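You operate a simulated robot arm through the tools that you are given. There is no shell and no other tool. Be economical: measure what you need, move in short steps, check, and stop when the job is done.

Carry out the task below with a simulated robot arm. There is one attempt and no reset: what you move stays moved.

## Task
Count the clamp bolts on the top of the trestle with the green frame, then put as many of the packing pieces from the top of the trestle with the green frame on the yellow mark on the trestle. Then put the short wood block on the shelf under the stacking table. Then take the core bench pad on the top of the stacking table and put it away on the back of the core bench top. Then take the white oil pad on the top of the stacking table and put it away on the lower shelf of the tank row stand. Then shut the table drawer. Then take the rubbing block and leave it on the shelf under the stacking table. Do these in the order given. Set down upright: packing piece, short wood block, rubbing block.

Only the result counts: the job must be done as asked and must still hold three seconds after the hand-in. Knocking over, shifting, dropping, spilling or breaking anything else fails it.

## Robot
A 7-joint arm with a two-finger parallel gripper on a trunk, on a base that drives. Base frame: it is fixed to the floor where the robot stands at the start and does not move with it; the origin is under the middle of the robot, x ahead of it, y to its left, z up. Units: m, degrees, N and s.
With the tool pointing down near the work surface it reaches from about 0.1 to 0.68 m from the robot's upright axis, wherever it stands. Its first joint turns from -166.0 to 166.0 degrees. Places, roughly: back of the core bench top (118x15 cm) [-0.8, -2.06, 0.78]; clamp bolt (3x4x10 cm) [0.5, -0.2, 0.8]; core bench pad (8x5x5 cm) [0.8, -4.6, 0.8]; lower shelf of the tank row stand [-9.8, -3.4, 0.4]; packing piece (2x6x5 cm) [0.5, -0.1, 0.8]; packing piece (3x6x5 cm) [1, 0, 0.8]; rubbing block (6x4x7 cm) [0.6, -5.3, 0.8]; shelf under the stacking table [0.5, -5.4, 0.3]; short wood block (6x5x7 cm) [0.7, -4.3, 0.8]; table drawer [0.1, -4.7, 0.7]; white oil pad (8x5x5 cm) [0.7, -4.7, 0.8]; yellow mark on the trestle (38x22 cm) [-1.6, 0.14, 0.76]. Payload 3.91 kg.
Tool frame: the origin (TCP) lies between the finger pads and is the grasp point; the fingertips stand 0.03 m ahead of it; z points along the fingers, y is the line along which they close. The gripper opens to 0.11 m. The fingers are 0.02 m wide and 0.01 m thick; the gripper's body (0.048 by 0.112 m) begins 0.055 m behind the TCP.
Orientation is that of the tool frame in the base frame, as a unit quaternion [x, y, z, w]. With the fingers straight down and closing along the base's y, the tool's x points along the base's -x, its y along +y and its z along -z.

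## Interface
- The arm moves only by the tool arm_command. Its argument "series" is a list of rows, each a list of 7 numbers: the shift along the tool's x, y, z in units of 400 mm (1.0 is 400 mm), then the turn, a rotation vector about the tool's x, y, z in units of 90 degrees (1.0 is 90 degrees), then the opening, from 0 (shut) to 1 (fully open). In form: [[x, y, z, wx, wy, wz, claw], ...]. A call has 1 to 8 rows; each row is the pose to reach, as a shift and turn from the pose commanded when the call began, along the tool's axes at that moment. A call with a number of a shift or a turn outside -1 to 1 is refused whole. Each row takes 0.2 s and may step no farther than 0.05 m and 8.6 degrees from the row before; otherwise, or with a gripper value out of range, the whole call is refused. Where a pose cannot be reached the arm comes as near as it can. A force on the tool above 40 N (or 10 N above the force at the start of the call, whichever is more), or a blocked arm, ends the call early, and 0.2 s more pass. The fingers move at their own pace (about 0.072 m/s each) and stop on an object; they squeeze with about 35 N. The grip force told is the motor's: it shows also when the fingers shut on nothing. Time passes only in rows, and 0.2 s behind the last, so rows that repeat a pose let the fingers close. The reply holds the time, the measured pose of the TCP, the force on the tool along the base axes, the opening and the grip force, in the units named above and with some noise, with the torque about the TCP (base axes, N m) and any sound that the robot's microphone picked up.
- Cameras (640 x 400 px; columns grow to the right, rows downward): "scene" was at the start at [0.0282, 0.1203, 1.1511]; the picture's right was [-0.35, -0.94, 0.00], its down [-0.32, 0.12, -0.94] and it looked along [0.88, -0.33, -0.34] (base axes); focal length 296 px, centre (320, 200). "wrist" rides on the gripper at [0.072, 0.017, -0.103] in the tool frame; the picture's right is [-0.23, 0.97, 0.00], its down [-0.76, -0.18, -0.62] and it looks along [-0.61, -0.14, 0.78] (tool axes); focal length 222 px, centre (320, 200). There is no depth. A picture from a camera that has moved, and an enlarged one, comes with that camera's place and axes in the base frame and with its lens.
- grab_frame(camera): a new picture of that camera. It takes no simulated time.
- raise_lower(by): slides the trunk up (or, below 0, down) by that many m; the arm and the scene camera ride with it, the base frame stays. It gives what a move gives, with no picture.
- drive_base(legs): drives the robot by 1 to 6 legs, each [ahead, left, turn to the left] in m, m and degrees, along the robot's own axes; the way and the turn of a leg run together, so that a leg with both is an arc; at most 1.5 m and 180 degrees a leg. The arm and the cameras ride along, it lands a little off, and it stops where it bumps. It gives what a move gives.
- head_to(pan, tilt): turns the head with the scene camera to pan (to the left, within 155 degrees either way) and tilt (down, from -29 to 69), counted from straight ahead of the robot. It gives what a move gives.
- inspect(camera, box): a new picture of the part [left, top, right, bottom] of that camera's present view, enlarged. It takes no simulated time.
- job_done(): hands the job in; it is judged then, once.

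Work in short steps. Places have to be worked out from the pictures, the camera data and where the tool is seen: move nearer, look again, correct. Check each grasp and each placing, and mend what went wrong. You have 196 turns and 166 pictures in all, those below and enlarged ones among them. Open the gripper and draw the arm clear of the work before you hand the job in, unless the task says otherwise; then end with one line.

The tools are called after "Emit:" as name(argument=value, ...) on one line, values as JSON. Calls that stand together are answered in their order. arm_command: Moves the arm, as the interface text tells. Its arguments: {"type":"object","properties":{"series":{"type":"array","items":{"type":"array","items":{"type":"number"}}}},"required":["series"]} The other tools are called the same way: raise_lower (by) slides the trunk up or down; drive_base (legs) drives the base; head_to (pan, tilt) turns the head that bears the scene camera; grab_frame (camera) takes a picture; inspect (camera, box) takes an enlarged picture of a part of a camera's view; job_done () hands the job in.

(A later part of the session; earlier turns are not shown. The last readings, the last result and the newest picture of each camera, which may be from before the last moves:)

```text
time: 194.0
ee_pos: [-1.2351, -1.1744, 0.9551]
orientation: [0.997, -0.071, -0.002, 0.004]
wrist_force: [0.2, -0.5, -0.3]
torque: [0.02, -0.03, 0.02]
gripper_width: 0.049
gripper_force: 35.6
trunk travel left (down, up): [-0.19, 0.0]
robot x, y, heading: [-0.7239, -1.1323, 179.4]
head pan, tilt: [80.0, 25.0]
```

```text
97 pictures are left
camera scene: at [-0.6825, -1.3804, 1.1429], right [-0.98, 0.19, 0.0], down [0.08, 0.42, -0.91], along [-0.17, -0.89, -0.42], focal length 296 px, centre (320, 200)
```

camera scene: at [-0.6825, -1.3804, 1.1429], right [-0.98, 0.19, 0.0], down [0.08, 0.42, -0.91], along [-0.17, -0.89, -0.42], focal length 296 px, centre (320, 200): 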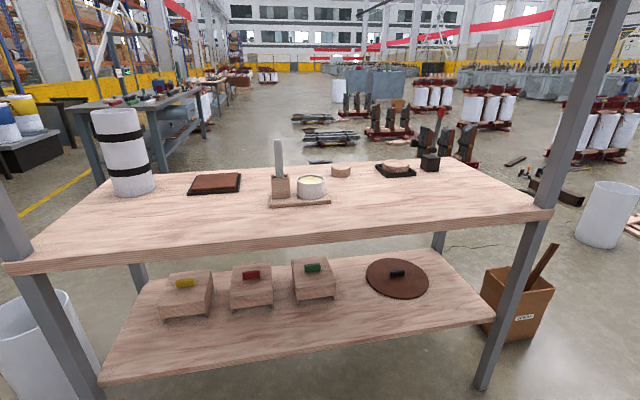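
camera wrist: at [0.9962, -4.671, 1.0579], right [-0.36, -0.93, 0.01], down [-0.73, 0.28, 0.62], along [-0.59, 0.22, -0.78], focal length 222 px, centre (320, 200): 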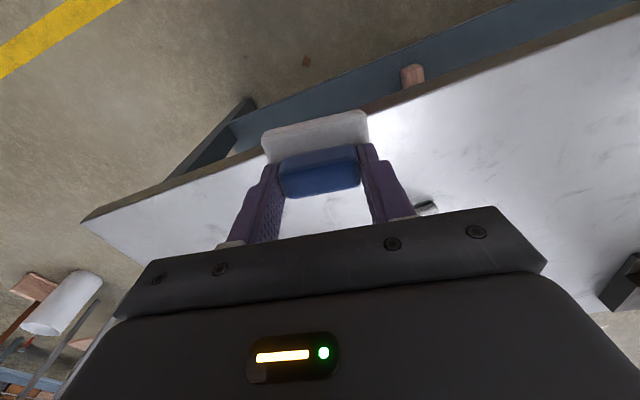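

The north strip of the top is clear. I turn to face the bench and draw nearer.

Emit:
drive_base(legs=[[0, 0, 90.6], [0.33, 0, 0]])

Emit:
head_to(pan=0, tilt=35)

Emit:
grab_frame(camera="scene")

Emit:
grab_frame(camera="wrist")

```text
time: 200.1
ee_pos: [-0.6482, -1.9648, 0.9547]
orientation: [0.74, 0.672, 0.001, 0.005]
wrist_force: [0.7, 0.6, -0.8]
torque: [-0.02, 0.01, 0.0]
gripper_width: 0.0489
gripper_force: 34.9
trunk travel left (down, up): [-0.19, 0.0]
robot x, y, heading: [-0.7116, -1.4584, -88.2]
head pan, tilt: [80.0, 25.0]
```

```text
time: 201.6
ee_pos: [-0.6487, -1.9648, 0.9552]
orientation: [0.74, 0.672, 0.001, 0.004]
wrist_force: [-0.6, -0.6, -0.7]
torque: [0.03, 0.0, 0.03]
gripper_width: 0.049
gripper_force: 35.3
trunk travel left (down, up): [-0.19, 0.0]
robot x, y, heading: [-0.7175, -1.4575, -88.0]
head pan, tilt: [0.0, 35.0]
```

```text
96 pictures are left
camera scene: at [-0.5576, -1.481, 1.1271], right [-1.0, -0.04, 0.0], down [-0.02, 0.57, -0.82], along [0.03, -0.82, -0.57], focal length 296 px, centre (320, 200)
```

scene: 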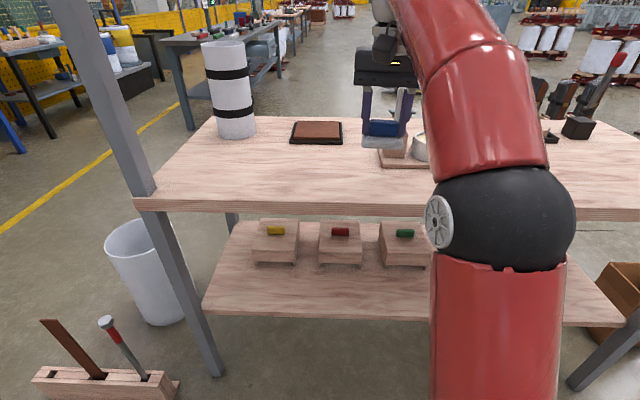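

```text
95 pictures are left
camera wrist: at [-0.6267, -1.8949, 1.0582], right [0.95, -0.32, 0.01], down [-0.25, -0.74, 0.62], along [-0.19, -0.59, -0.78], focal length 222 px, centre (320, 200)
```

wrist: 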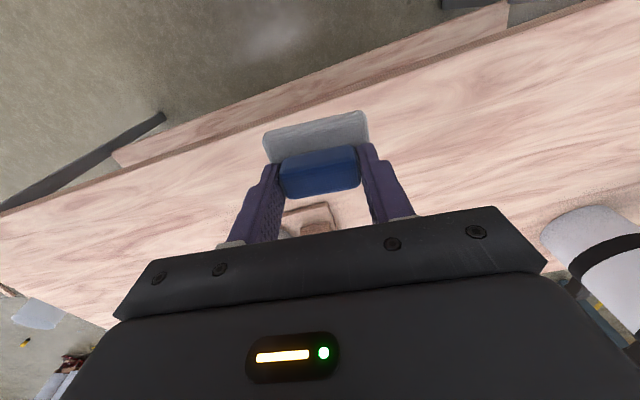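

Bench edge y≈-1.965. I move the pad to y≈-2.05 and lower.

Emit:
arm_command(series=[[-0.1, 0.01, 0.02, 0, 0, 0, 0], [-0.2, 0.02, 0.06, 0, 0, 0, 0], [-0.22, 0.02, 0.15, 0, 0, 0, 0], [-0.22, 0.02, 0.24, 0, 0, 0, 0], [-0.22, 0.02, 0.275, 0, 0, 0, 0]])

Emit:
arm_command(series=[[0, 0, 0.012, 0, 0, 0, 0], [0, 0, 0.024, 0, 0, 0, 0], [0, 0, 0.036, 0, 0, 0, 0], [0, 0, 0.048, 0, 0, 0, 0], [0, 0, 0.06, 0, 0, 0, 0], [0, 0, 0.072, 0, 0, 0, 0], [0, 0, 0.084, 0, 0, 0, 0]])

```text
time: 202.8
ee_pos: [-0.6478, -2.0561, 0.8475]
orientation: [0.74, 0.673, 0.001, 0.005]
wrist_force: [0.9, 1.3, -1.3]
torque: [0.0, 0.03, 0.0]
gripper_width: 0.0492
gripper_force: 35.5
out of reach, approached as far as the arm can: row 1, 2
trunk travel left (down, up): [-0.19, 0.0]
robot x, y, heading: [-0.713, -1.4602, -87.8]
head pan, tilt: [0.0, 35.0]
```

```text
time: 204.2
ee_pos: [-0.6479, -2.0544, 0.828]
orientation: [0.74, 0.673, -0.006, 0.012]
wrist_force: [0.6, 2.4, 13.9]
torque: [0.53, 0.47, -0.1]
gripper_width: 0.0488
gripper_force: 35.0
trunk travel left (down, up): [-0.19, 0.0]
robot x, y, heading: [-0.7148, -1.4579, -88.2]
head pan, tilt: [0.0, 35.0]
stopped in row 6: the force on the tool passed its limit at 48 N (the readings are from after the stop); the commanded pose is now the measured one
```

Contact. Ease up 1 mm, open a little and rise.

Emit:
arm_command(series=[[0, 0, -0.004, 0, 0, 0, 0], [0, 0, -0.004, 0, 0, 0, 0.65], [0, 0, -0.004, 0, 0, 0, 0.65], [0, 0, -0.08, 0, 0, 0, 0.65], [0, 0, -0.18, 0, 0, 0, 0.65], [0.06, 0, -0.26, 0, 0, 0, 0.65]])

Emit:
grab_frame(camera="scene")

Emit:
grab_frame(camera="wrist")

```text
time: 205.6
ee_pos: [-0.6465, -2.0255, 0.9257]
orientation: [0.74, 0.672, -0.004, 0.011]
wrist_force: [-0.4, -1.0, -0.3]
torque: [0.03, -0.01, 0.01]
gripper_width: 0.0715
gripper_force: 0.0
trunk travel left (down, up): [-0.19, 0.0]
robot x, y, heading: [-0.714, -1.4586, -87.7]
head pan, tilt: [0.0, 35.0]
```

```text
94 pictures are left
camera scene: at [-0.5576, -1.4815, 1.127], right [-1.0, -0.04, 0.0], down [-0.02, 0.57, -0.82], along [0.03, -0.82, -0.57], focal length 296 px, centre (320, 200)
```

scene: 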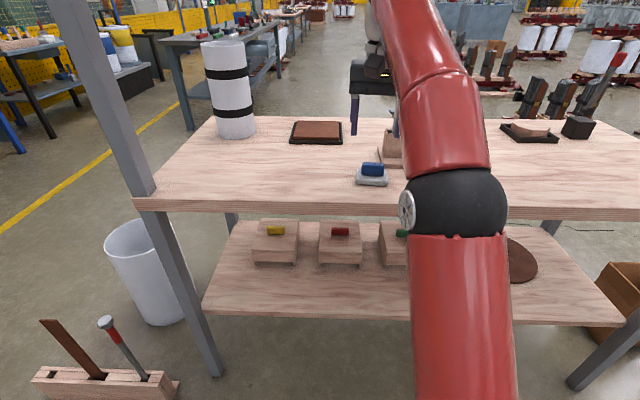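

```text
93 pictures are left
camera wrist: at [-0.6244, -1.9541, 1.0281], right [0.95, -0.32, 0.02], down [-0.25, -0.73, 0.64], along [-0.19, -0.61, -0.77], focal length 222 px, centre (320, 200)
```

wrist: 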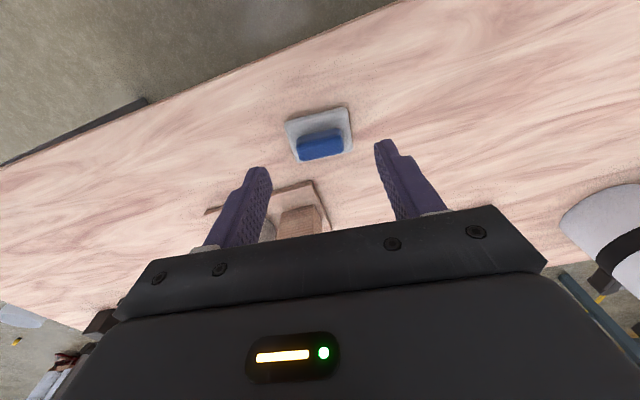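

The core pad rests on the bench's back strip. I draw the arm in and return for the oil pad.

Emit:
arm_command(series=[[0.1, 0, -0.03, 0, 0, 0, 0.65], [0.2, 0, -0.06, 0, 0, 0, 0.65], [0.3, 0, -0.06, 0, 0, 0, 0.65]])

Emit:
drive_base(legs=[[-0.33, 0, -2], [0, 1.15, 0], [0, 1.05, 0], [0, 0, -90]])

```text
time: 206.4
ee_pos: [-0.6349, -1.9082, 0.9477]
orientation: [0.74, 0.673, -0.003, 0.011]
wrist_force: [0.2, -0.8, 0.1]
torque: [0.08, 0.0, -0.01]
gripper_width: 0.0717
gripper_force: 0.0
trunk travel left (down, up): [-0.19, 0.0]
robot x, y, heading: [-0.7142, -1.4557, -88.1]
head pan, tilt: [0.0, 35.0]
```

```text
time: 222.9
ee_pos: [1.0505, -1.1975, 0.9483]
orientation: [0.998, -0.06, -0.01, 0.005]
wrist_force: [-0.5, 0.1, -0.4]
torque: [-0.02, -0.04, 0.0]
gripper_width: 0.0714
gripper_force: 0.1
trunk travel left (down, up): [-0.19, 0.0]
robot x, y, heading: [1.5052, -1.133, -179.5]
head pan, tilt: [0.0, 35.0]
```

Slide south to y≈-4.75 and look.

Emit:
drive_base(legs=[[0, 1.2, 0], [0, 1.2, 0], [0, 1.2, 0], [0.1, 0, 0]])

Emit:
grab_frame(camera="scene")

Emit:
grab_frame(camera="wrist")

```text
time: 241.1
ee_pos: [0.9221, -4.8002, 0.9471]
orientation: [0.998, -0.055, -0.01, 0.005]
wrist_force: [0.2, -0.3, -0.1]
torque: [0.0, 0.02, 0.03]
gripper_width: 0.0718
gripper_force: 0.1
trunk travel left (down, up): [-0.19, 0.0]
robot x, y, heading: [1.3745, -4.7276, -178.9]
head pan, tilt: [0.0, 35.0]
```

```text
92 pictures are left
camera scene: at [1.35, -4.8844, 1.1271], right [-0.02, 1.0, 0.0], down [0.57, 0.01, -0.82], along [-0.82, -0.02, -0.57], focal length 296 px, centre (320, 200)
```

scene: 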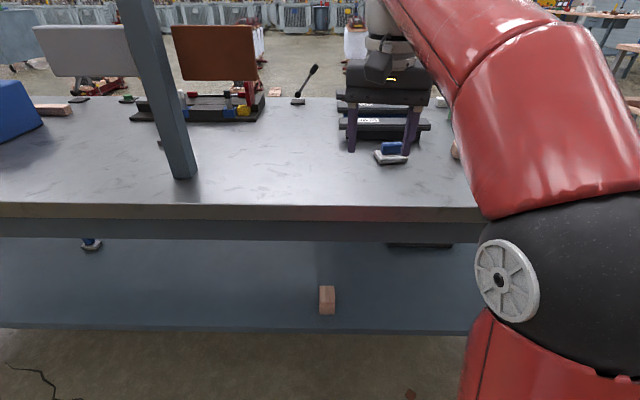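

```text
91 pictures are left
camera wrist: at [0.994, -4.8246, 1.0491], right [-0.33, -0.94, 0.01], down [-0.72, 0.27, 0.64], along [-0.6, 0.2, -0.77], focal length 222 px, centre (320, 200)
```

wrist: 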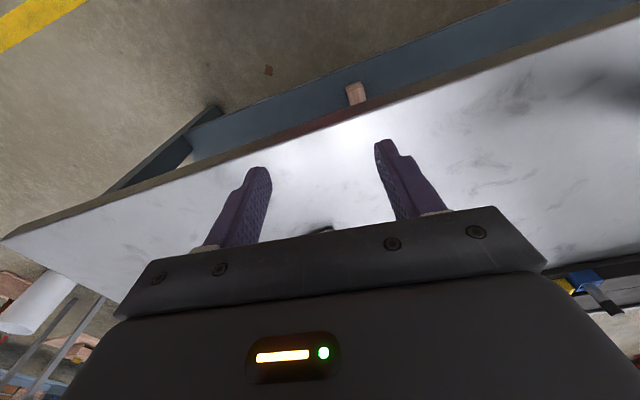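

I drive 7 cm nearer and reach out toward the oil pad.

Emit:
drive_base(legs=[[0.07, 0, -1]])

Emit:
arm_command(series=[[-0.08, -0.04, 0.03, 0, 0, 0, 0.7], [-0.16, -0.08, 0.06, 0, 0, 0, 0.7], [-0.24, -0.124, 0.1, 0, 0, 0, 0.7]])

Emit:
inspect(camera="wrist", box=[220, 120, 460, 240])

Emit:
inspect(camera="scene", box=[300, 60, 500, 200])

```text
time: 242.2
ee_pos: [0.8522, -4.7934, 0.9485]
orientation: [0.998, -0.065, -0.01, 0.004]
wrist_force: [-0.1, 0.3, 0.1]
torque: [-0.01, 0.01, 0.01]
gripper_width: 0.0714
gripper_force: 0.0
trunk travel left (down, up): [-0.19, 0.0]
robot x, y, heading: [1.3069, -4.7271, -179.9]
head pan, tilt: [0.0, 35.0]
```

```text
time: 242.9
ee_pos: [0.7639, -4.7307, 0.9068]
orientation: [0.998, -0.063, -0.01, 0.004]
wrist_force: [0.8, -0.1, 0.9]
torque: [0.03, 0.05, 0.01]
gripper_width: 0.077
gripper_force: 0.1
trunk travel left (down, up): [-0.19, 0.0]
robot x, y, heading: [1.3054, -4.7317, -180.0]
head pan, tilt: [0.0, 35.0]
```

```text
2.67 times, centred on (340, 180) of wrist
camera zoom: at [0.8351, -4.7567, 1.0093], right [-0.35, -0.94, 0.02], down [-0.72, 0.28, 0.64], along [-0.6, 0.21, -0.77], focal length 592 px, centre (267, 253)
```

zoom: 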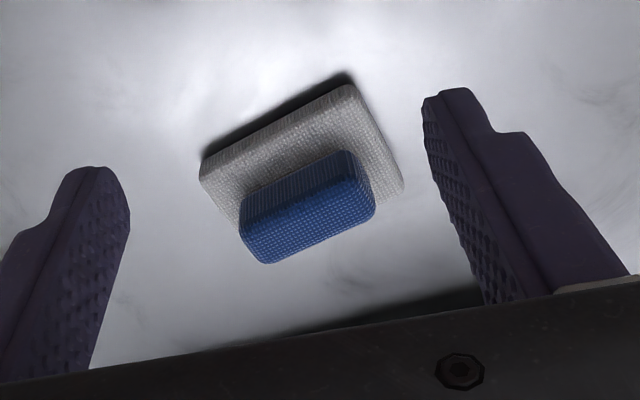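

```text
2.86 times, centred on (400, 130) of scene
camera zoom: at [1.2782, -4.8848, 1.1271], right [0.0, 1.0, 0.0], down [0.57, 0.0, -0.82], along [-0.82, 0.0, -0.57], focal length 846 px, centre (91, 400)
```

zoom: 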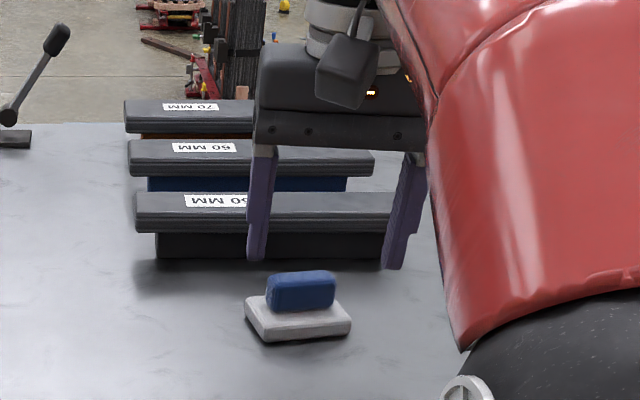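

Oil pad handle centre ≈(0.711,-4.730), turned about -17° from the tool. I align and go down.

Emit:
arm_command(series=[[-0.06, 0.008, 0.03, 0, 0, -0.09, 0.7], [-0.13, 0.0165, 0.05, 0, 0, -0.18, 0.7], [-0.13, 0.0165, 0.09, 0, 0, -0.18, 0.7]])

Emit:
inspect(camera="wrist", box=[220, 120, 460, 240])

```text
time: 243.8
ee_pos: [0.7082, -4.7315, 0.8711]
orientation: [0.997, 0.077, -0.011, 0.002]
wrist_force: [-0.6, -0.5, 0.2]
torque: [0.05, -0.01, -0.01]
gripper_width: 0.0771
gripper_force: 0.0
trunk travel left (down, up): [-0.19, 0.0]
robot x, y, heading: [1.3063, -4.7307, -179.7]
head pan, tilt: [0.0, 35.0]
```

```text
2.67 times, centred on (340, 180) of wrist
camera zoom: at [0.7847, -4.7363, 0.9727], right [-0.07, -1.0, 0.01], down [-0.77, 0.06, 0.64], along [-0.64, 0.04, -0.77], focal length 592 px, centre (267, 253)
```

zoom: 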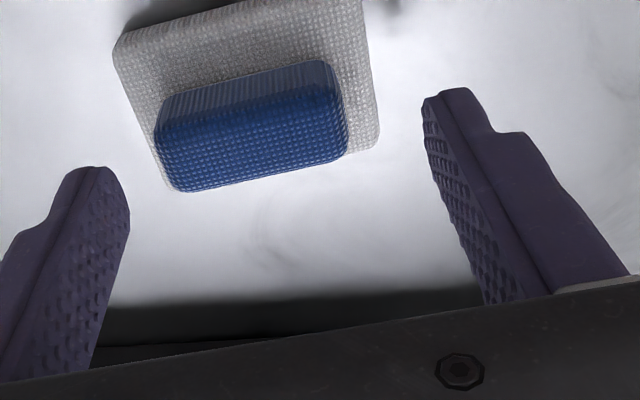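

Aligned and centred. Down and close.

Emit:
arm_command(series=[[0.007, -0.006, 0.03, 0, 0, 0, 0.7], [0.007, -0.006, 0.062, 0, 0, 0, 0.7], [0.007, -0.006, 0.062, 0, 0, 0, 0], [0.007, -0.006, 0.062, 0, 0, 0, 0], [0.007, -0.006, 0.062, 0, 0, 0, 0]])

Emit:
arm_command(series=[[0, 0, -0.08, 0, 0, 0, 0], [0.05, 0, -0.16, 0, 0, 0, 0], [0.13, 0, -0.2, 0, 0, 0, 0], [0.22, 0, -0.24, 0, 0, 0, 0], [0.32, 0, -0.26, 0, 0, 0, 0], [0.42, 0, -0.26, 0, 0, 0, 0]])

Emit:
grab_frame(camera="wrist")

```text
time: 244.9
ee_pos: [0.7109, -4.729, 0.8471]
orientation: [0.997, 0.077, -0.011, 0.003]
wrist_force: [0.8, 0.0, 0.2]
torque: [0.01, 0.01, -0.04]
gripper_width: 0.049
gripper_force: 34.6
trunk travel left (down, up): [-0.19, 0.0]
robot x, y, heading: [1.3043, -4.7296, -179.9]
head pan, tilt: [0.0, 35.0]
```

```text
time: 246.3
ee_pos: [0.8771, -4.7053, 0.9424]
orientation: [0.997, 0.078, -0.011, 0.003]
wrist_force: [-0.2, 0.2, -1.3]
torque: [-0.02, -0.03, 0.01]
gripper_width: 0.0488
gripper_force: 35.2
trunk travel left (down, up): [-0.19, 0.0]
robot x, y, heading: [1.3052, -4.7312, -179.9]
head pan, tilt: [0.0, 35.0]
```

```text
87 pictures are left
camera wrist: at [0.9533, -4.7093, 1.0449], right [-0.07, -1.0, 0.01], down [-0.77, 0.06, 0.64], along [-0.64, 0.04, -0.77], focal length 222 px, centre (320, 200)
```

wrist: 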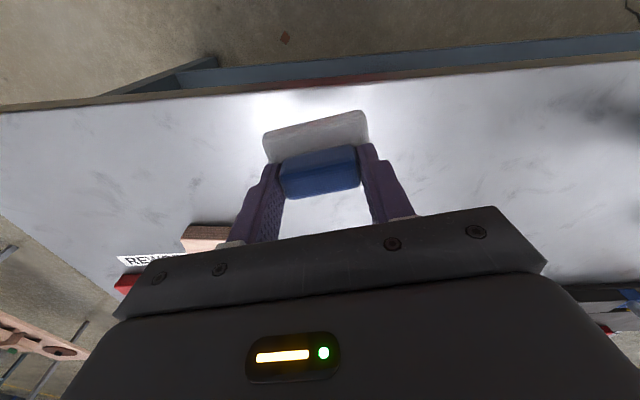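

Oil pad held. I go north to y≈-3.3 and look west for a way to the tank row stand.

Emit:
drive_base(legs=[[-0.12, 0, 0], [0, -1.4, 0]])

Emit:
head_to(pan=10, tilt=12)

Emit:
grab_frame(camera="scene")

```text
time: 254.2
ee_pos: [1.0051, -3.2809, 0.9436]
orientation: [0.997, 0.071, -0.011, 0.004]
wrist_force: [-0.1, -0.1, -1.2]
torque: [-0.02, 0.02, -0.01]
gripper_width: 0.0489
gripper_force: 34.5
trunk travel left (down, up): [-0.19, 0.0]
robot x, y, heading: [1.4326, -3.317, 179.0]
head pan, tilt: [0.0, 35.0]
```

```text
time: 255.1
ee_pos: [1.0048, -3.2831, 0.9434]
orientation: [0.998, 0.069, -0.011, 0.004]
wrist_force: [-0.5, -0.1, -0.2]
torque: [-0.04, 0.01, 0.02]
gripper_width: 0.0485
gripper_force: 35.5
trunk travel left (down, up): [-0.19, 0.0]
robot x, y, heading: [1.4275, -3.3121, 179.2]
head pan, tilt: [10.0, 12.0]
```

```text
86 pictures are left
camera scene: at [1.3982, -3.4847, 1.1639], right [-0.16, 0.99, 0.0], down [0.21, 0.03, -0.98], along [-0.97, -0.16, -0.21], focal length 296 px, centre (320, 200)
```

scene: 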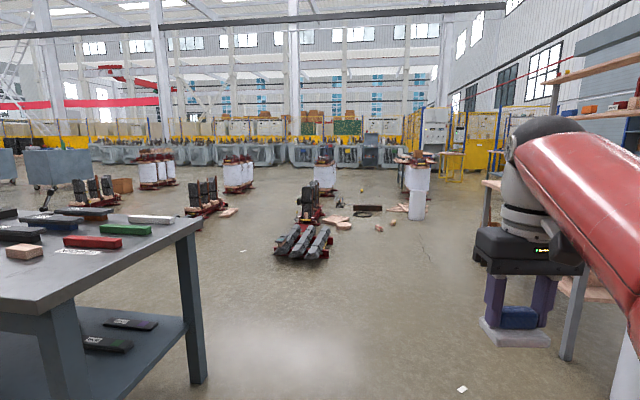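

I enlarge the distant part where the stand should be (about column 371, row 155).

Emit:
inspect(camera="scene", box=[270, 120, 470, 260])

Emit:
inspect(camera="scene", box=[330, 125, 430, 185])

```text
2.86 times, centred on (370, 190) of scene
camera zoom: at [1.3982, -3.4847, 1.1639], right [-0.16, 0.99, 0.0], down [0.21, 0.03, -0.98], along [-0.97, -0.16, -0.21], focal length 846 px, centre (177, 229)
```

zoom: 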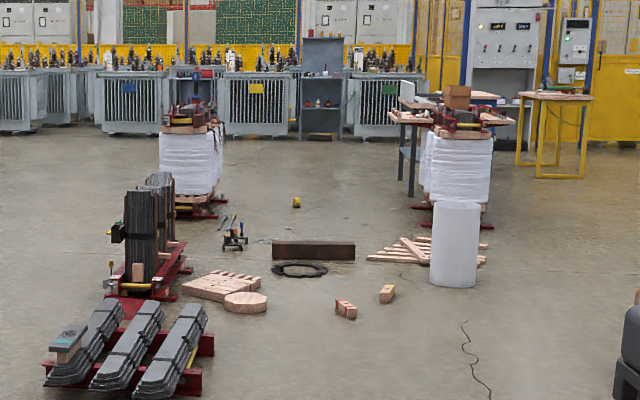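

```text
6.40 times, centred on (380, 155) of scene
camera zoom: at [1.3982, -3.4847, 1.1639], right [-0.16, 0.99, 0.0], down [0.21, 0.03, -0.98], along [-0.97, -0.16, -0.21], focal length 1894 px, centre (-64, 488)
```

zoom: 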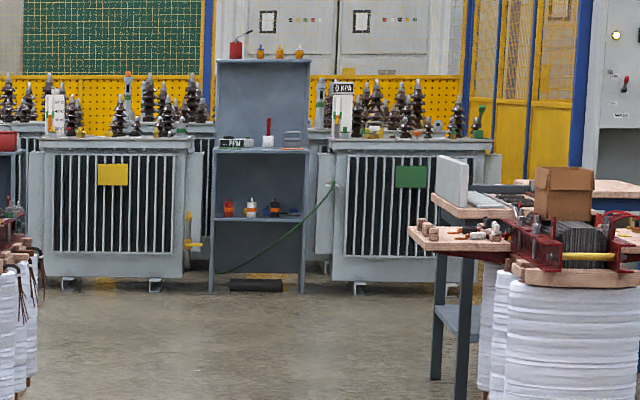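

The stand is the grey rack between the tanks, open to the east. The direct lane is littered, so I take the clear lane at y≈-1.15 west first.

Emit:
drive_base(legs=[[0, -1.08, 0], [0, -1.08, 0.6], [1.5, 0, 0], [1.0, 0, 0]])

Emit:
grab_frame(camera="scene")

```text
time: 277.4
ee_pos: [-1.4137, -1.074, 0.9439]
orientation: [0.998, 0.059, -0.011, 0.004]
wrist_force: [0.2, -0.8, -0.8]
torque: [0.0, -0.01, 0.01]
gripper_width: 0.049
gripper_force: 34.6
trunk travel left (down, up): [-0.19, 0.0]
robot x, y, heading: [-0.9886, -1.1142, 177.9]
head pan, tilt: [10.0, 12.0]
```

```text
83 pictures are left
camera scene: at [-1.026, -1.2854, 1.164], right [-0.14, 0.99, 0.0], down [0.21, 0.03, -0.98], along [-0.97, -0.13, -0.21], focal length 296 px, centre (320, 200)
```

scene: 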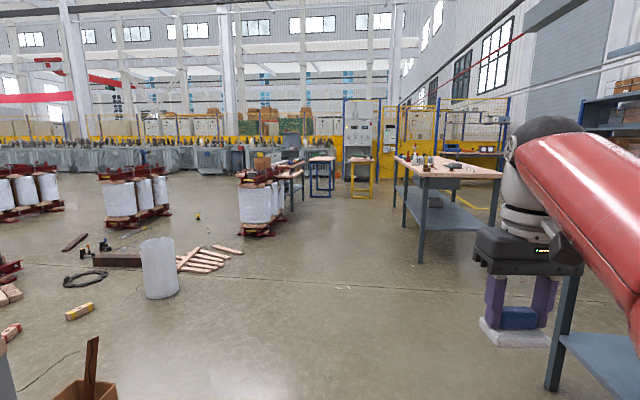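

The lane continues west between the drum pallet and the next trestle. I go on to x≈-3.2 and look south-west.

Emit:
drive_base(legs=[[1.15, 0.15, 1], [1.1, 0.1, 1]])

Emit:
head_to(pan=30, tilt=15)

Emit:
grab_frame(camera="scene")

Emit:
head_to(pan=5, tilt=15)

Emit:
grab_frame(camera="scene")

```text
time: 288.6
ee_pos: [-3.6871, -1.2816, 0.9436]
orientation: [0.997, 0.079, -0.01, 0.004]
wrist_force: [0.5, 0.4, -0.6]
torque: [0.01, 0.01, -0.01]
gripper_width: 0.0489
gripper_force: 35.1
trunk travel left (down, up): [-0.19, 0.0]
robot x, y, heading: [-3.2578, -1.3055, -179.6]
head pan, tilt: [10.0, 12.0]
```

```text
time: 289.4
ee_pos: [-3.6884, -1.2829, 0.9439]
orientation: [0.997, 0.079, -0.011, 0.004]
wrist_force: [-0.3, 0.3, -1.0]
torque: [0.01, 0.03, 0.01]
gripper_width: 0.0491
gripper_force: 34.6
trunk travel left (down, up): [-0.19, 0.0]
robot x, y, heading: [-3.2584, -1.3048, -179.7]
head pan, tilt: [30.0, 15.0]
```

```text
82 pictures are left
camera scene: at [-3.2792, -1.5077, 1.1591], right [-0.5, 0.86, 0.0], down [0.22, 0.13, -0.97], along [-0.83, -0.49, -0.26], focal length 296 px, centre (320, 200)
```

scene: 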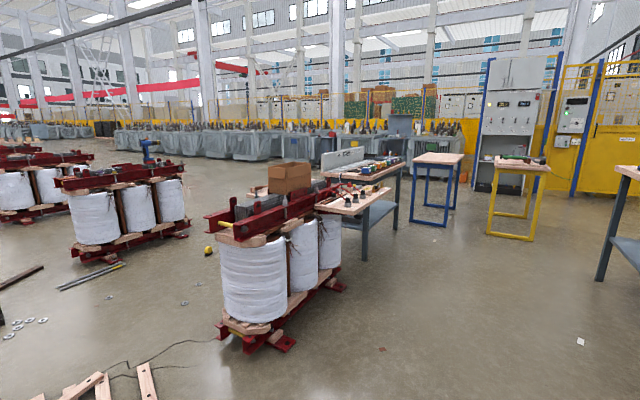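

```text
time: 290.3
ee_pos: [-3.6888, -1.2825, 0.9437]
orientation: [0.997, 0.079, -0.012, 0.003]
wrist_force: [-0.2, -0.3, -0.8]
torque: [0.01, 0.02, -0.01]
gripper_width: 0.0485
gripper_force: 35.2
trunk travel left (down, up): [-0.19, 0.0]
robot x, y, heading: [-3.2591, -1.3073, -179.7]
head pan, tilt: [5.0, 15.0]
```

```text
81 pictures are left
camera scene: at [-3.2915, -1.4694, 1.1591], right [-0.09, 1.0, 0.0], down [0.26, 0.02, -0.97], along [-0.96, -0.09, -0.26], focal length 296 px, centre (320, 200)
```

scene: 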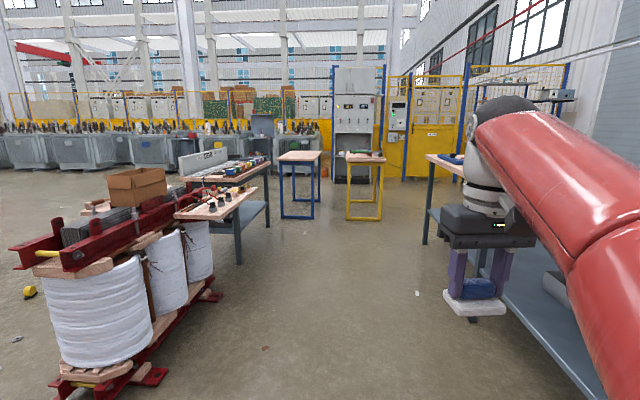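

Way found: pass north of the yellow stool, then south in front of the tank row. I go to x≈-5.4 first.

Emit:
drive_base(legs=[[1.1, 0.05, 0], [1.1, 0, 0]])

Emit:
head_to(pan=0, tilt=20)

Emit:
grab_frame(camera="scene")

Emit:
head_to(pan=-45, tilt=20)

Emit:
grab_frame(camera="scene")

```text
time: 301.1
ee_pos: [-5.8617, -1.3521, 0.9448]
orientation: [0.997, 0.082, -0.011, 0.003]
wrist_force: [-0.7, -0.1, -0.3]
torque: [0.02, -0.01, -0.01]
gripper_width: 0.0487
gripper_force: 35.2
trunk travel left (down, up): [-0.19, 0.0]
robot x, y, heading: [-5.4309, -1.3736, -179.3]
head pan, tilt: [5.0, 15.0]
```

```text
time: 301.8
ee_pos: [-5.8621, -1.3516, 0.9448]
orientation: [0.997, 0.082, -0.011, 0.004]
wrist_force: [0.1, -0.1, -0.7]
torque: [-0.01, 0.0, 0.02]
gripper_width: 0.049
gripper_force: 34.4
trunk travel left (down, up): [-0.19, 0.0]
robot x, y, heading: [-5.4361, -1.371, -179.6]
head pan, tilt: [0.0, 20.0]
```

```text
80 pictures are left
camera scene: at [-5.4643, -1.5281, 1.151], right [-0.01, 1.0, 0.0], down [0.34, 0.0, -0.94], along [-0.94, -0.01, -0.34], focal length 296 px, centre (320, 200)
```

scene: 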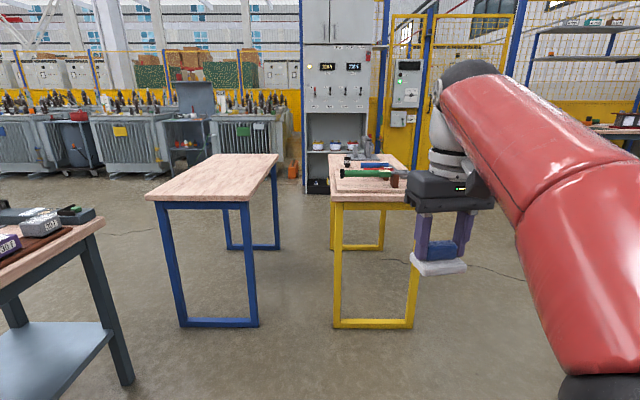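

```text
time: 302.9
ee_pos: [-5.8617, -1.352, 0.9436]
orientation: [0.997, 0.082, -0.012, 0.003]
wrist_force: [0.5, -0.4, 0.4]
torque: [-0.05, -0.02, -0.03]
gripper_width: 0.0489
gripper_force: 35.5
trunk travel left (down, up): [-0.19, 0.0]
robot x, y, heading: [-5.4317, -1.3744, -179.2]
head pan, tilt: [-45.0, 20.0]
```

```text
79 pictures are left
camera scene: at [-5.4377, -1.462, 1.1509], right [0.7, 0.72, 0.0], down [0.24, -0.24, -0.94], along [-0.67, 0.66, -0.34], focal length 296 px, centre (320, 200)
```

scene: 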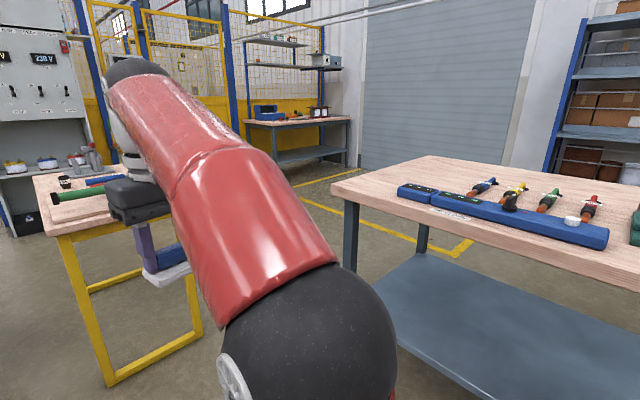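

The gaps by the stools are too narrow. Better: back to x≈-3.0, north through the gap between the trestles, then west by the wide north aisle.

Emit:
drive_base(legs=[[-1.2, 0, 0], [-1.2, 0, 0]])

Emit:
head_to(pan=-80, tilt=25)

Emit:
grab_frame(camera="scene")

```text
time: 314.7
ee_pos: [-3.4548, -1.3125, 0.9439]
orientation: [0.995, 0.103, -0.011, 0.004]
wrist_force: [-0.2, 0.8, -0.7]
torque: [-0.04, 0.0, -0.02]
gripper_width: 0.0489
gripper_force: 34.7
trunk travel left (down, up): [-0.19, 0.0]
robot x, y, heading: [-3.0258, -1.3147, -176.9]
head pan, tilt: [-45.0, 20.0]
```

```text
time: 315.7
ee_pos: [-3.4544, -1.3118, 0.944]
orientation: [0.995, 0.103, -0.011, 0.003]
wrist_force: [0.2, 1.2, -0.2]
torque: [-0.02, -0.03, 0.01]
gripper_width: 0.0487
gripper_force: 34.6
trunk travel left (down, up): [-0.19, 0.0]
robot x, y, heading: [-3.0263, -1.3142, -176.8]
head pan, tilt: [-80.0, 25.0]
```

```text
78 pictures are left
camera scene: at [-2.9783, -1.3772, 1.1429], right [0.97, 0.23, 0.0], down [0.1, -0.41, -0.91], along [-0.2, 0.88, -0.42], focal length 296 px, centre (320, 200)
```

scene: 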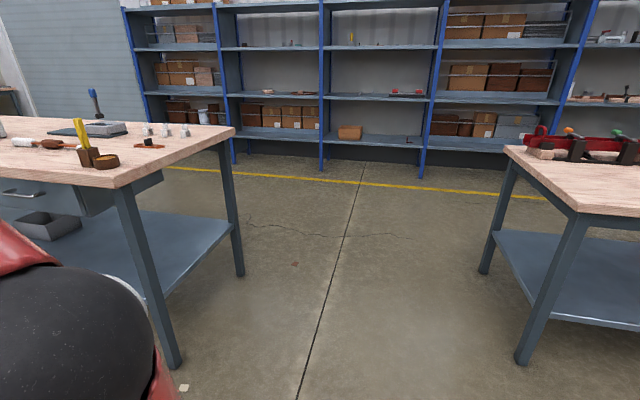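

The gap is about x -3.6…-2.45. I turn north, go through, and turn west again in the aisle.

Emit:
drive_base(legs=[[0, 0, -93.2], [1.15, 0, 0], [1.1, 0, 0]])

Emit:
head_to(pan=75, tilt=15)

Emit:
grab_frame(camera="scene")

```text
time: 330.6
ee_pos: [-3.0262, 1.3416, 0.9454]
orientation: [0.756, -0.654, -0.01, -0.006]
wrist_force: [-0.6, 0.4, -1.2]
torque: [0.0, 0.02, -0.03]
gripper_width: 0.0489
gripper_force: 35.1
trunk travel left (down, up): [-0.19, 0.0]
robot x, y, heading: [-3.0584, 0.916, 89.4]
head pan, tilt: [-80.0, 25.0]
```

```text
time: 333.0
ee_pos: [-3.027, 1.3429, 0.9434]
orientation: [0.757, -0.654, -0.011, -0.005]
wrist_force: [-0.2, 0.3, -0.3]
torque: [0.05, 0.01, -0.02]
gripper_width: 0.049
gripper_force: 35.2
trunk travel left (down, up): [-0.19, 0.0]
robot x, y, heading: [-3.0564, 0.9136, 89.7]
head pan, tilt: [75.0, 15.0]
```

```text
77 pictures are left
camera scene: at [-3.3002, 0.8815, 1.1591], right [0.27, 0.96, 0.0], down [0.25, -0.07, -0.97], along [-0.93, 0.26, -0.26], focal length 296 px, centre (320, 200)
```

scene: 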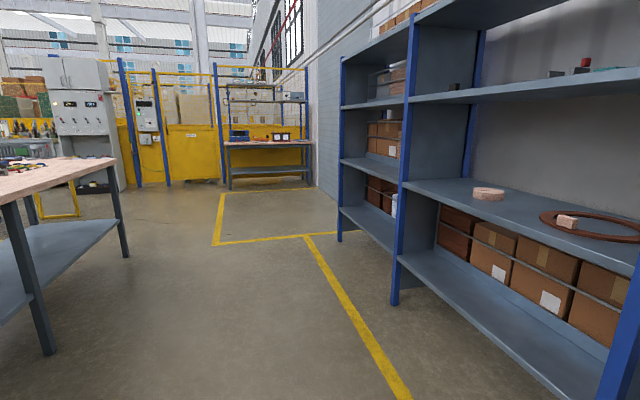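

The aisle is clear. Turn west and drive on.

Emit:
drive_base(legs=[[0, 0, 90.3], [1.4, 0, 0], [1.4, 0, 0], [1.2, 0, 0]])

Emit:
head_to(pan=45, tilt=20)

Emit:
grab_frame(camera="scene")

```text
time: 355.8
ee_pos: [-7.424, 0.8736, 0.9441]
orientation: [0.996, 0.087, -0.011, 0.003]
wrist_force: [-0.3, 0.1, -1.1]
torque: [0.02, -0.01, -0.02]
gripper_width: 0.0491
gripper_force: 35.2
trunk travel left (down, up): [-0.19, 0.0]
robot x, y, heading: [-6.9954, 0.8534, -178.7]
head pan, tilt: [75.0, 15.0]
```

```text
time: 356.8
ee_pos: [-7.4226, 0.8718, 0.9437]
orientation: [0.996, 0.086, -0.011, 0.003]
wrist_force: [-0.6, -0.3, -1.3]
torque: [-0.01, 0.01, 0.01]
gripper_width: 0.0487
gripper_force: 35.1
trunk travel left (down, up): [-0.19, 0.0]
robot x, y, heading: [-6.9974, 0.8549, -178.8]
head pan, tilt: [45.0, 20.0]
```

```text
76 pictures are left
camera scene: at [-6.9964, 0.6348, 1.1509], right [-0.72, 0.69, 0.0], down [0.24, 0.25, -0.94], along [-0.65, -0.68, -0.34], focal length 296 px, centre (320, 200)
```

scene: 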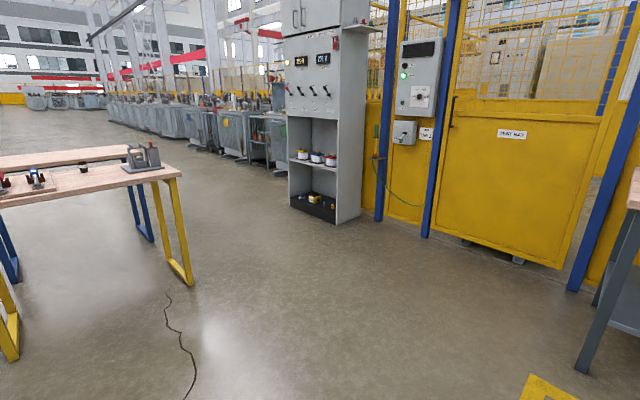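

Passage between yellow stool (x>-7.6) and cabinet (x<-8.8) is 1.2 m wide. I go through at x≈-8.2 facing south.

Emit:
drive_base(legs=[[1.2, 0, -1.2], [0, 0, 90], [1.3, 0, 0], [1.4, 0, 0]])

Emit:
head_to(pan=-50, tilt=25)

Emit:
grab_frame(camera="scene")

```text
time: 379.2
ee_pos: [-8.1804, -2.2523, 0.9443]
orientation: [0.638, 0.77, -0.004, 0.01]
wrist_force: [0.0, 0.2, -0.7]
torque: [0.0, 0.02, -0.01]
gripper_width: 0.0488
gripper_force: 35.0
trunk travel left (down, up): [-0.19, 0.0]
robot x, y, heading: [-8.1693, -1.8265, -88.3]
head pan, tilt: [45.0, 20.0]
```

```text
time: 380.9
ee_pos: [-8.1816, -2.2517, 0.9433]
orientation: [0.639, 0.769, -0.005, 0.01]
wrist_force: [0.1, 0.9, -0.4]
torque: [0.0, 0.01, 0.0]
gripper_width: 0.049
gripper_force: 34.7
trunk travel left (down, up): [-0.19, 0.0]
robot x, y, heading: [-8.17, -1.8271, -88.2]
head pan, tilt: [-50.0, 25.0]
```

```text
75 pictures are left
camera scene: at [-8.0835, -1.8215, 1.1429], right [-0.67, 0.75, 0.0], down [0.32, 0.28, -0.91], along [-0.68, -0.6, -0.42], focal length 296 px, centre (320, 200)
```

scene: 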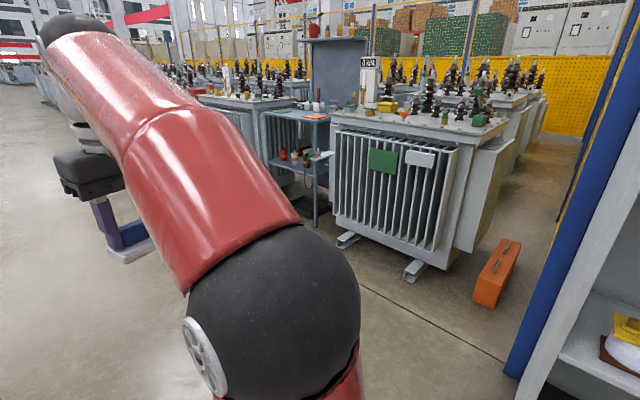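

The stand's front corner is near (-9.55,-3.18). I drive to y≈-3.4 and turn to face it.

Emit:
drive_base(legs=[[1.5, 0, 0], [0, 0, -91.7]])

Emit:
head_to(pan=0, tilt=25)

Emit:
grab_frame(camera="scene")

```text
time: 392.5
ee_pos: [-8.5662, -3.3173, 0.9433]
orientation: [0.999, 0.051, -0.011, 0.003]
wrist_force: [0.0, -0.4, -0.1]
torque: [-0.01, -0.01, 0.0]
gripper_width: 0.0489
gripper_force: 35.1
trunk travel left (down, up): [-0.19, 0.0]
robot x, y, heading: [-8.1423, -3.3663, 176.8]
head pan, tilt: [-50.0, 25.0]
```

```text
time: 393.6
ee_pos: [-8.5658, -3.3175, 0.9438]
orientation: [0.999, 0.052, -0.01, 0.003]
wrist_force: [-0.6, -0.9, -1.2]
torque: [0.03, -0.01, 0.01]
gripper_width: 0.0491
gripper_force: 35.0
trunk travel left (down, up): [-0.19, 0.0]
robot x, y, heading: [-8.1374, -3.367, 177.1]
head pan, tilt: [0.0, 25.0]
```

```text
74 pictures are left
camera scene: at [-8.1798, -3.5175, 1.1428], right [0.05, 1.0, 0.0], down [0.42, -0.02, -0.91], along [-0.91, 0.05, -0.42], focal length 296 px, centre (320, 200)
```

scene: 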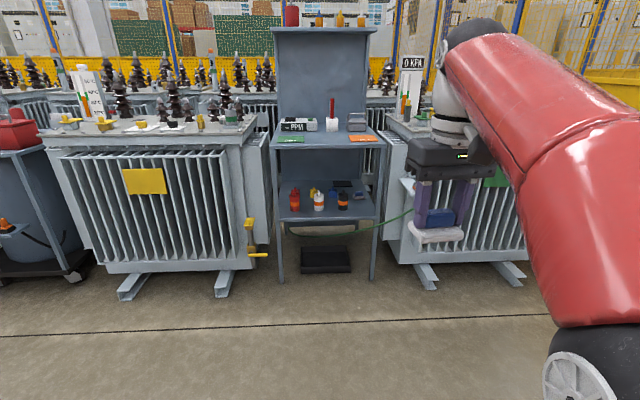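

Emit:
inspect(camera="scene", box=[255, 90, 405, 290])

```text
2.00 times, centred on (330, 190) of scene
camera zoom: at [-8.1798, -3.5175, 1.1428], right [0.05, 1.0, 0.0], down [0.42, -0.02, -0.91], along [-0.91, 0.05, -0.42], focal length 592 px, centre (300, 220)
```

zoom: 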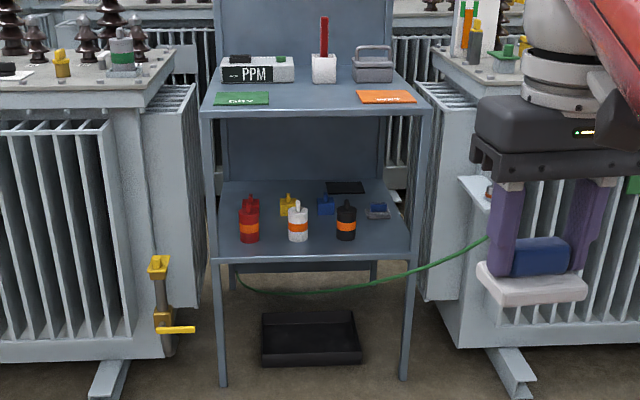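

Shelf z≈0.41, front edge x≈-9.54, free place at its front right before the bottles. I lower the trunk, then lower and tilt the tool 20° while still clear.

Emit:
raise_lower(by=-0.185)

Emit:
arm_command(series=[[-0.1, 0, 0.03, 0, -0.06, 0, 0], [-0.2, 0, 0.08, 0, -0.12, 0, 0], [-0.27, 0, 0.16, 0, -0.18, 0, 0], [-0.3, 0, 0.26, 0, -0.222, 0, 0], [-0.3, 0, 0.36, 0, -0.222, 0, 0], [-0.3, 0, 0.46, 0, -0.222, 0, 0], [-0.3, 0, 0.52, 0, -0.222, 0, 0]])

Emit:
grab_frame(camera="scene")

```text
time: 395.7
ee_pos: [-8.5652, -3.3175, 0.7596]
orientation: [0.999, 0.051, -0.011, 0.002]
wrist_force: [0.1, -0.5, -0.7]
torque: [0.02, -0.03, -0.03]
gripper_width: 0.0489
gripper_force: 35.2
trunk travel left (down, up): [-0.005, 0.185]
robot x, y, heading: [-8.144, -3.365, 177.1]
head pan, tilt: [0.0, 25.0]
```

```text
time: 397.3
ee_pos: [-8.6894, -3.3306, 0.5545]
orientation: [0.982, 0.05, -0.184, 0.011]
wrist_force: [0.3, -0.5, -1.3]
torque: [0.01, -0.01, 0.0]
gripper_width: 0.0488
gripper_force: 35.1
trunk travel left (down, up): [-0.005, 0.185]
robot x, y, heading: [-8.1389, -3.3619, 176.8]
head pan, tilt: [0.0, 25.0]
```

```text
72 pictures are left
camera scene: at [-8.1797, -3.5176, 0.9579], right [0.05, 1.0, 0.0], down [0.42, -0.02, -0.91], along [-0.91, 0.05, -0.42], focal length 296 px, centre (320, 200)
```

scene: 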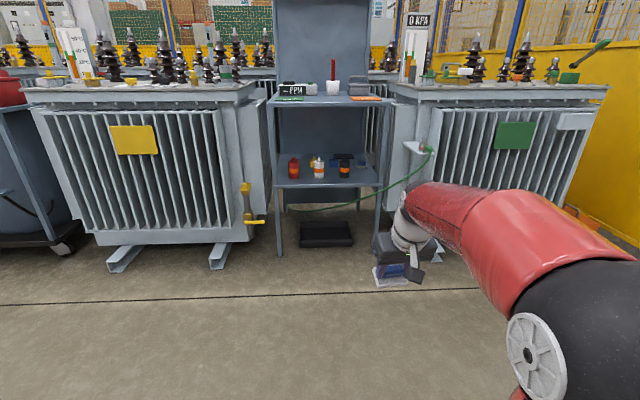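

Reachable. I drive 0.76 ahead, leaving the pad just before the shelf edge.

Emit:
drive_base(legs=[[0.76, 0, 0]])

Emit:
grab_frame(camera="scene")

Emit:
grab_frame(camera="wrist")

```text
time: 401.4
ee_pos: [-9.4433, -3.2996, 0.5554]
orientation: [0.982, 0.055, -0.183, 0.012]
wrist_force: [0.8, 0.5, -0.2]
torque: [-0.02, -0.01, -0.02]
gripper_width: 0.0489
gripper_force: 34.4
trunk travel left (down, up): [-0.005, 0.185]
robot x, y, heading: [-8.8991, -3.3314, 177.6]
head pan, tilt: [0.0, 25.0]
```

```text
71 pictures are left
camera scene: at [-8.9338, -3.4829, 0.9578], right [0.04, 1.0, 0.0], down [0.42, -0.02, -0.91], along [-0.91, 0.04, -0.42], focal length 296 px, centre (320, 200)
```

scene: 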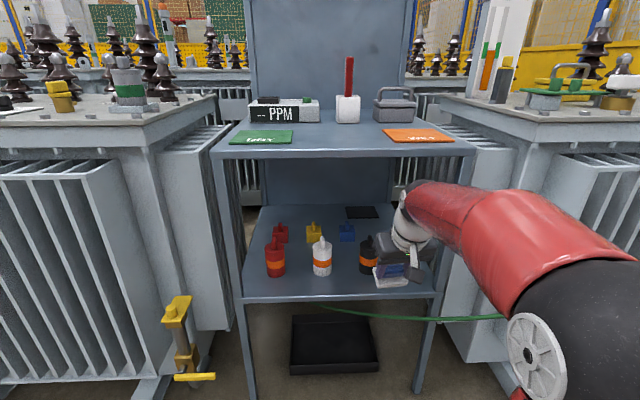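

```text
70 pictures are left
camera wrist: at [-9.3383, -3.3057, 0.6248], right [-0.1, -0.99, 0.09], down [-0.5, 0.13, 0.86], along [-0.86, 0.04, -0.51], focal length 222 px, centre (320, 200)
```

wrist: 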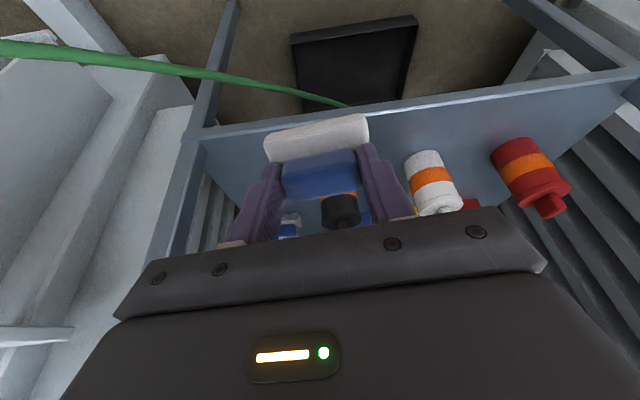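

Free strip: shelf edge x≈-9.525, bottle fronts x≈-9.615. I move in to x≈-9.548 at this height, then lower.

Emit:
arm_command(series=[[-0.08, -0.01, 0.03, 0, 0, 0, 0], [-0.16, -0.02, 0.06, 0, 0, 0, 0], [-0.243, -0.03, 0.094, 0, 0, 0, 0], [-0.215, -0.03, 0.164, 0, 0, 0, 0], [-0.189, -0.03, 0.22, 0, 0, 0, 0]])

Emit:
grab_frame(camera="wrist")

Emit:
grab_frame(camera="scene")

```text
time: 402.5
ee_pos: [-9.5498, -3.3014, 0.5357]
orientation: [0.979, 0.054, -0.197, 0.011]
wrist_force: [6.3, 0.3, 16.7]
torque: [-0.27, 0.42, 0.09]
gripper_width: 0.0494
gripper_force: 35.0
trunk travel left (down, up): [-0.005, 0.185]
robot x, y, heading: [-8.8939, -3.3321, 177.8]
head pan, tilt: [0.0, 25.0]
stopped in row 5: the force on the tool passed its limit at 66 N (the readings are from after the stop); the commanded pose is now the measured one
```

```text
69 pictures are left
camera wrist: at [-9.4422, -3.3057, 0.6021], right [-0.1, -0.99, 0.09], down [-0.48, 0.13, 0.87], along [-0.87, 0.05, -0.49], focal length 222 px, centre (320, 200)
```

wrist: 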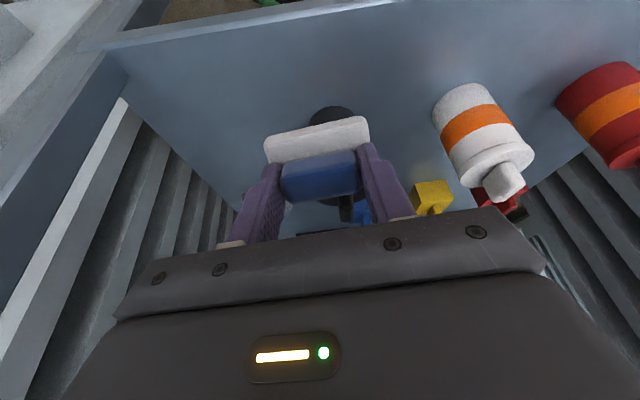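

```text
68 pictures are left
camera scene: at [-8.9325, -3.4829, 0.9581], right [0.04, 1.0, 0.0], down [0.42, -0.02, -0.91], along [-0.91, 0.04, -0.42], focal length 296 px, centre (320, 200)
```

scene: 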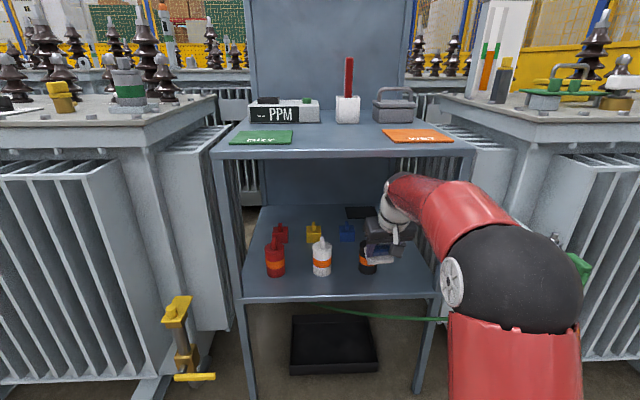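

The pad met the black bottle. I retreat back and up, and look whether the bottle still stands.

Emit:
arm_command(series=[[-0.01, 0, -0.025, 0, 0, 0, 0], [0.07, 0.01, -0.07, 0, 0, 0, 0], [0.16, 0.02, -0.118, 0, 0, 0, 0], [0.24, 0.03, -0.15, 0, 0, 0, 0]])

Emit:
grab_frame(camera="wrist")

Emit:
inspect(camera="scene", box=[220, 180, 460, 330])

```text
time: 403.5
ee_pos: [-9.4359, -3.3023, 0.5493]
orientation: [0.98, 0.054, -0.193, 0.011]
wrist_force: [0.6, 0.2, -0.9]
torque: [-0.02, -0.03, -0.01]
gripper_width: 0.049
gripper_force: 34.6
trunk travel left (down, up): [-0.005, 0.185]
robot x, y, heading: [-8.8943, -3.3331, 177.5]
head pan, tilt: [0.0, 25.0]
```

```text
67 pictures are left
camera wrist: at [-9.3299, -3.3072, 0.6164], right [-0.1, -0.99, 0.09], down [-0.48, 0.13, 0.87], along [-0.87, 0.05, -0.49], focal length 222 px, centre (320, 200)
```

wrist: 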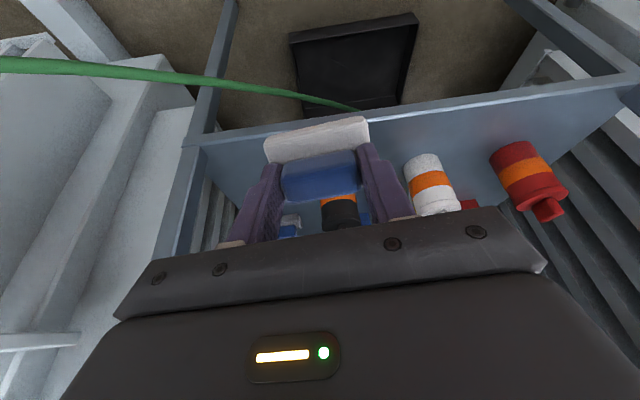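

```text
2.67 times, centred on (340, 255) of scene
camera zoom: at [-8.9338, -3.4829, 0.9578], right [0.04, 1.0, 0.0], down [0.42, -0.02, -0.91], along [-0.91, 0.04, -0.42], focal length 789 px, centre (267, 53)
```

zoom: 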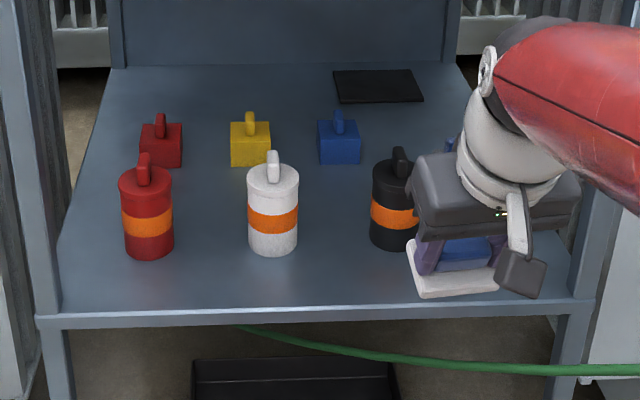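

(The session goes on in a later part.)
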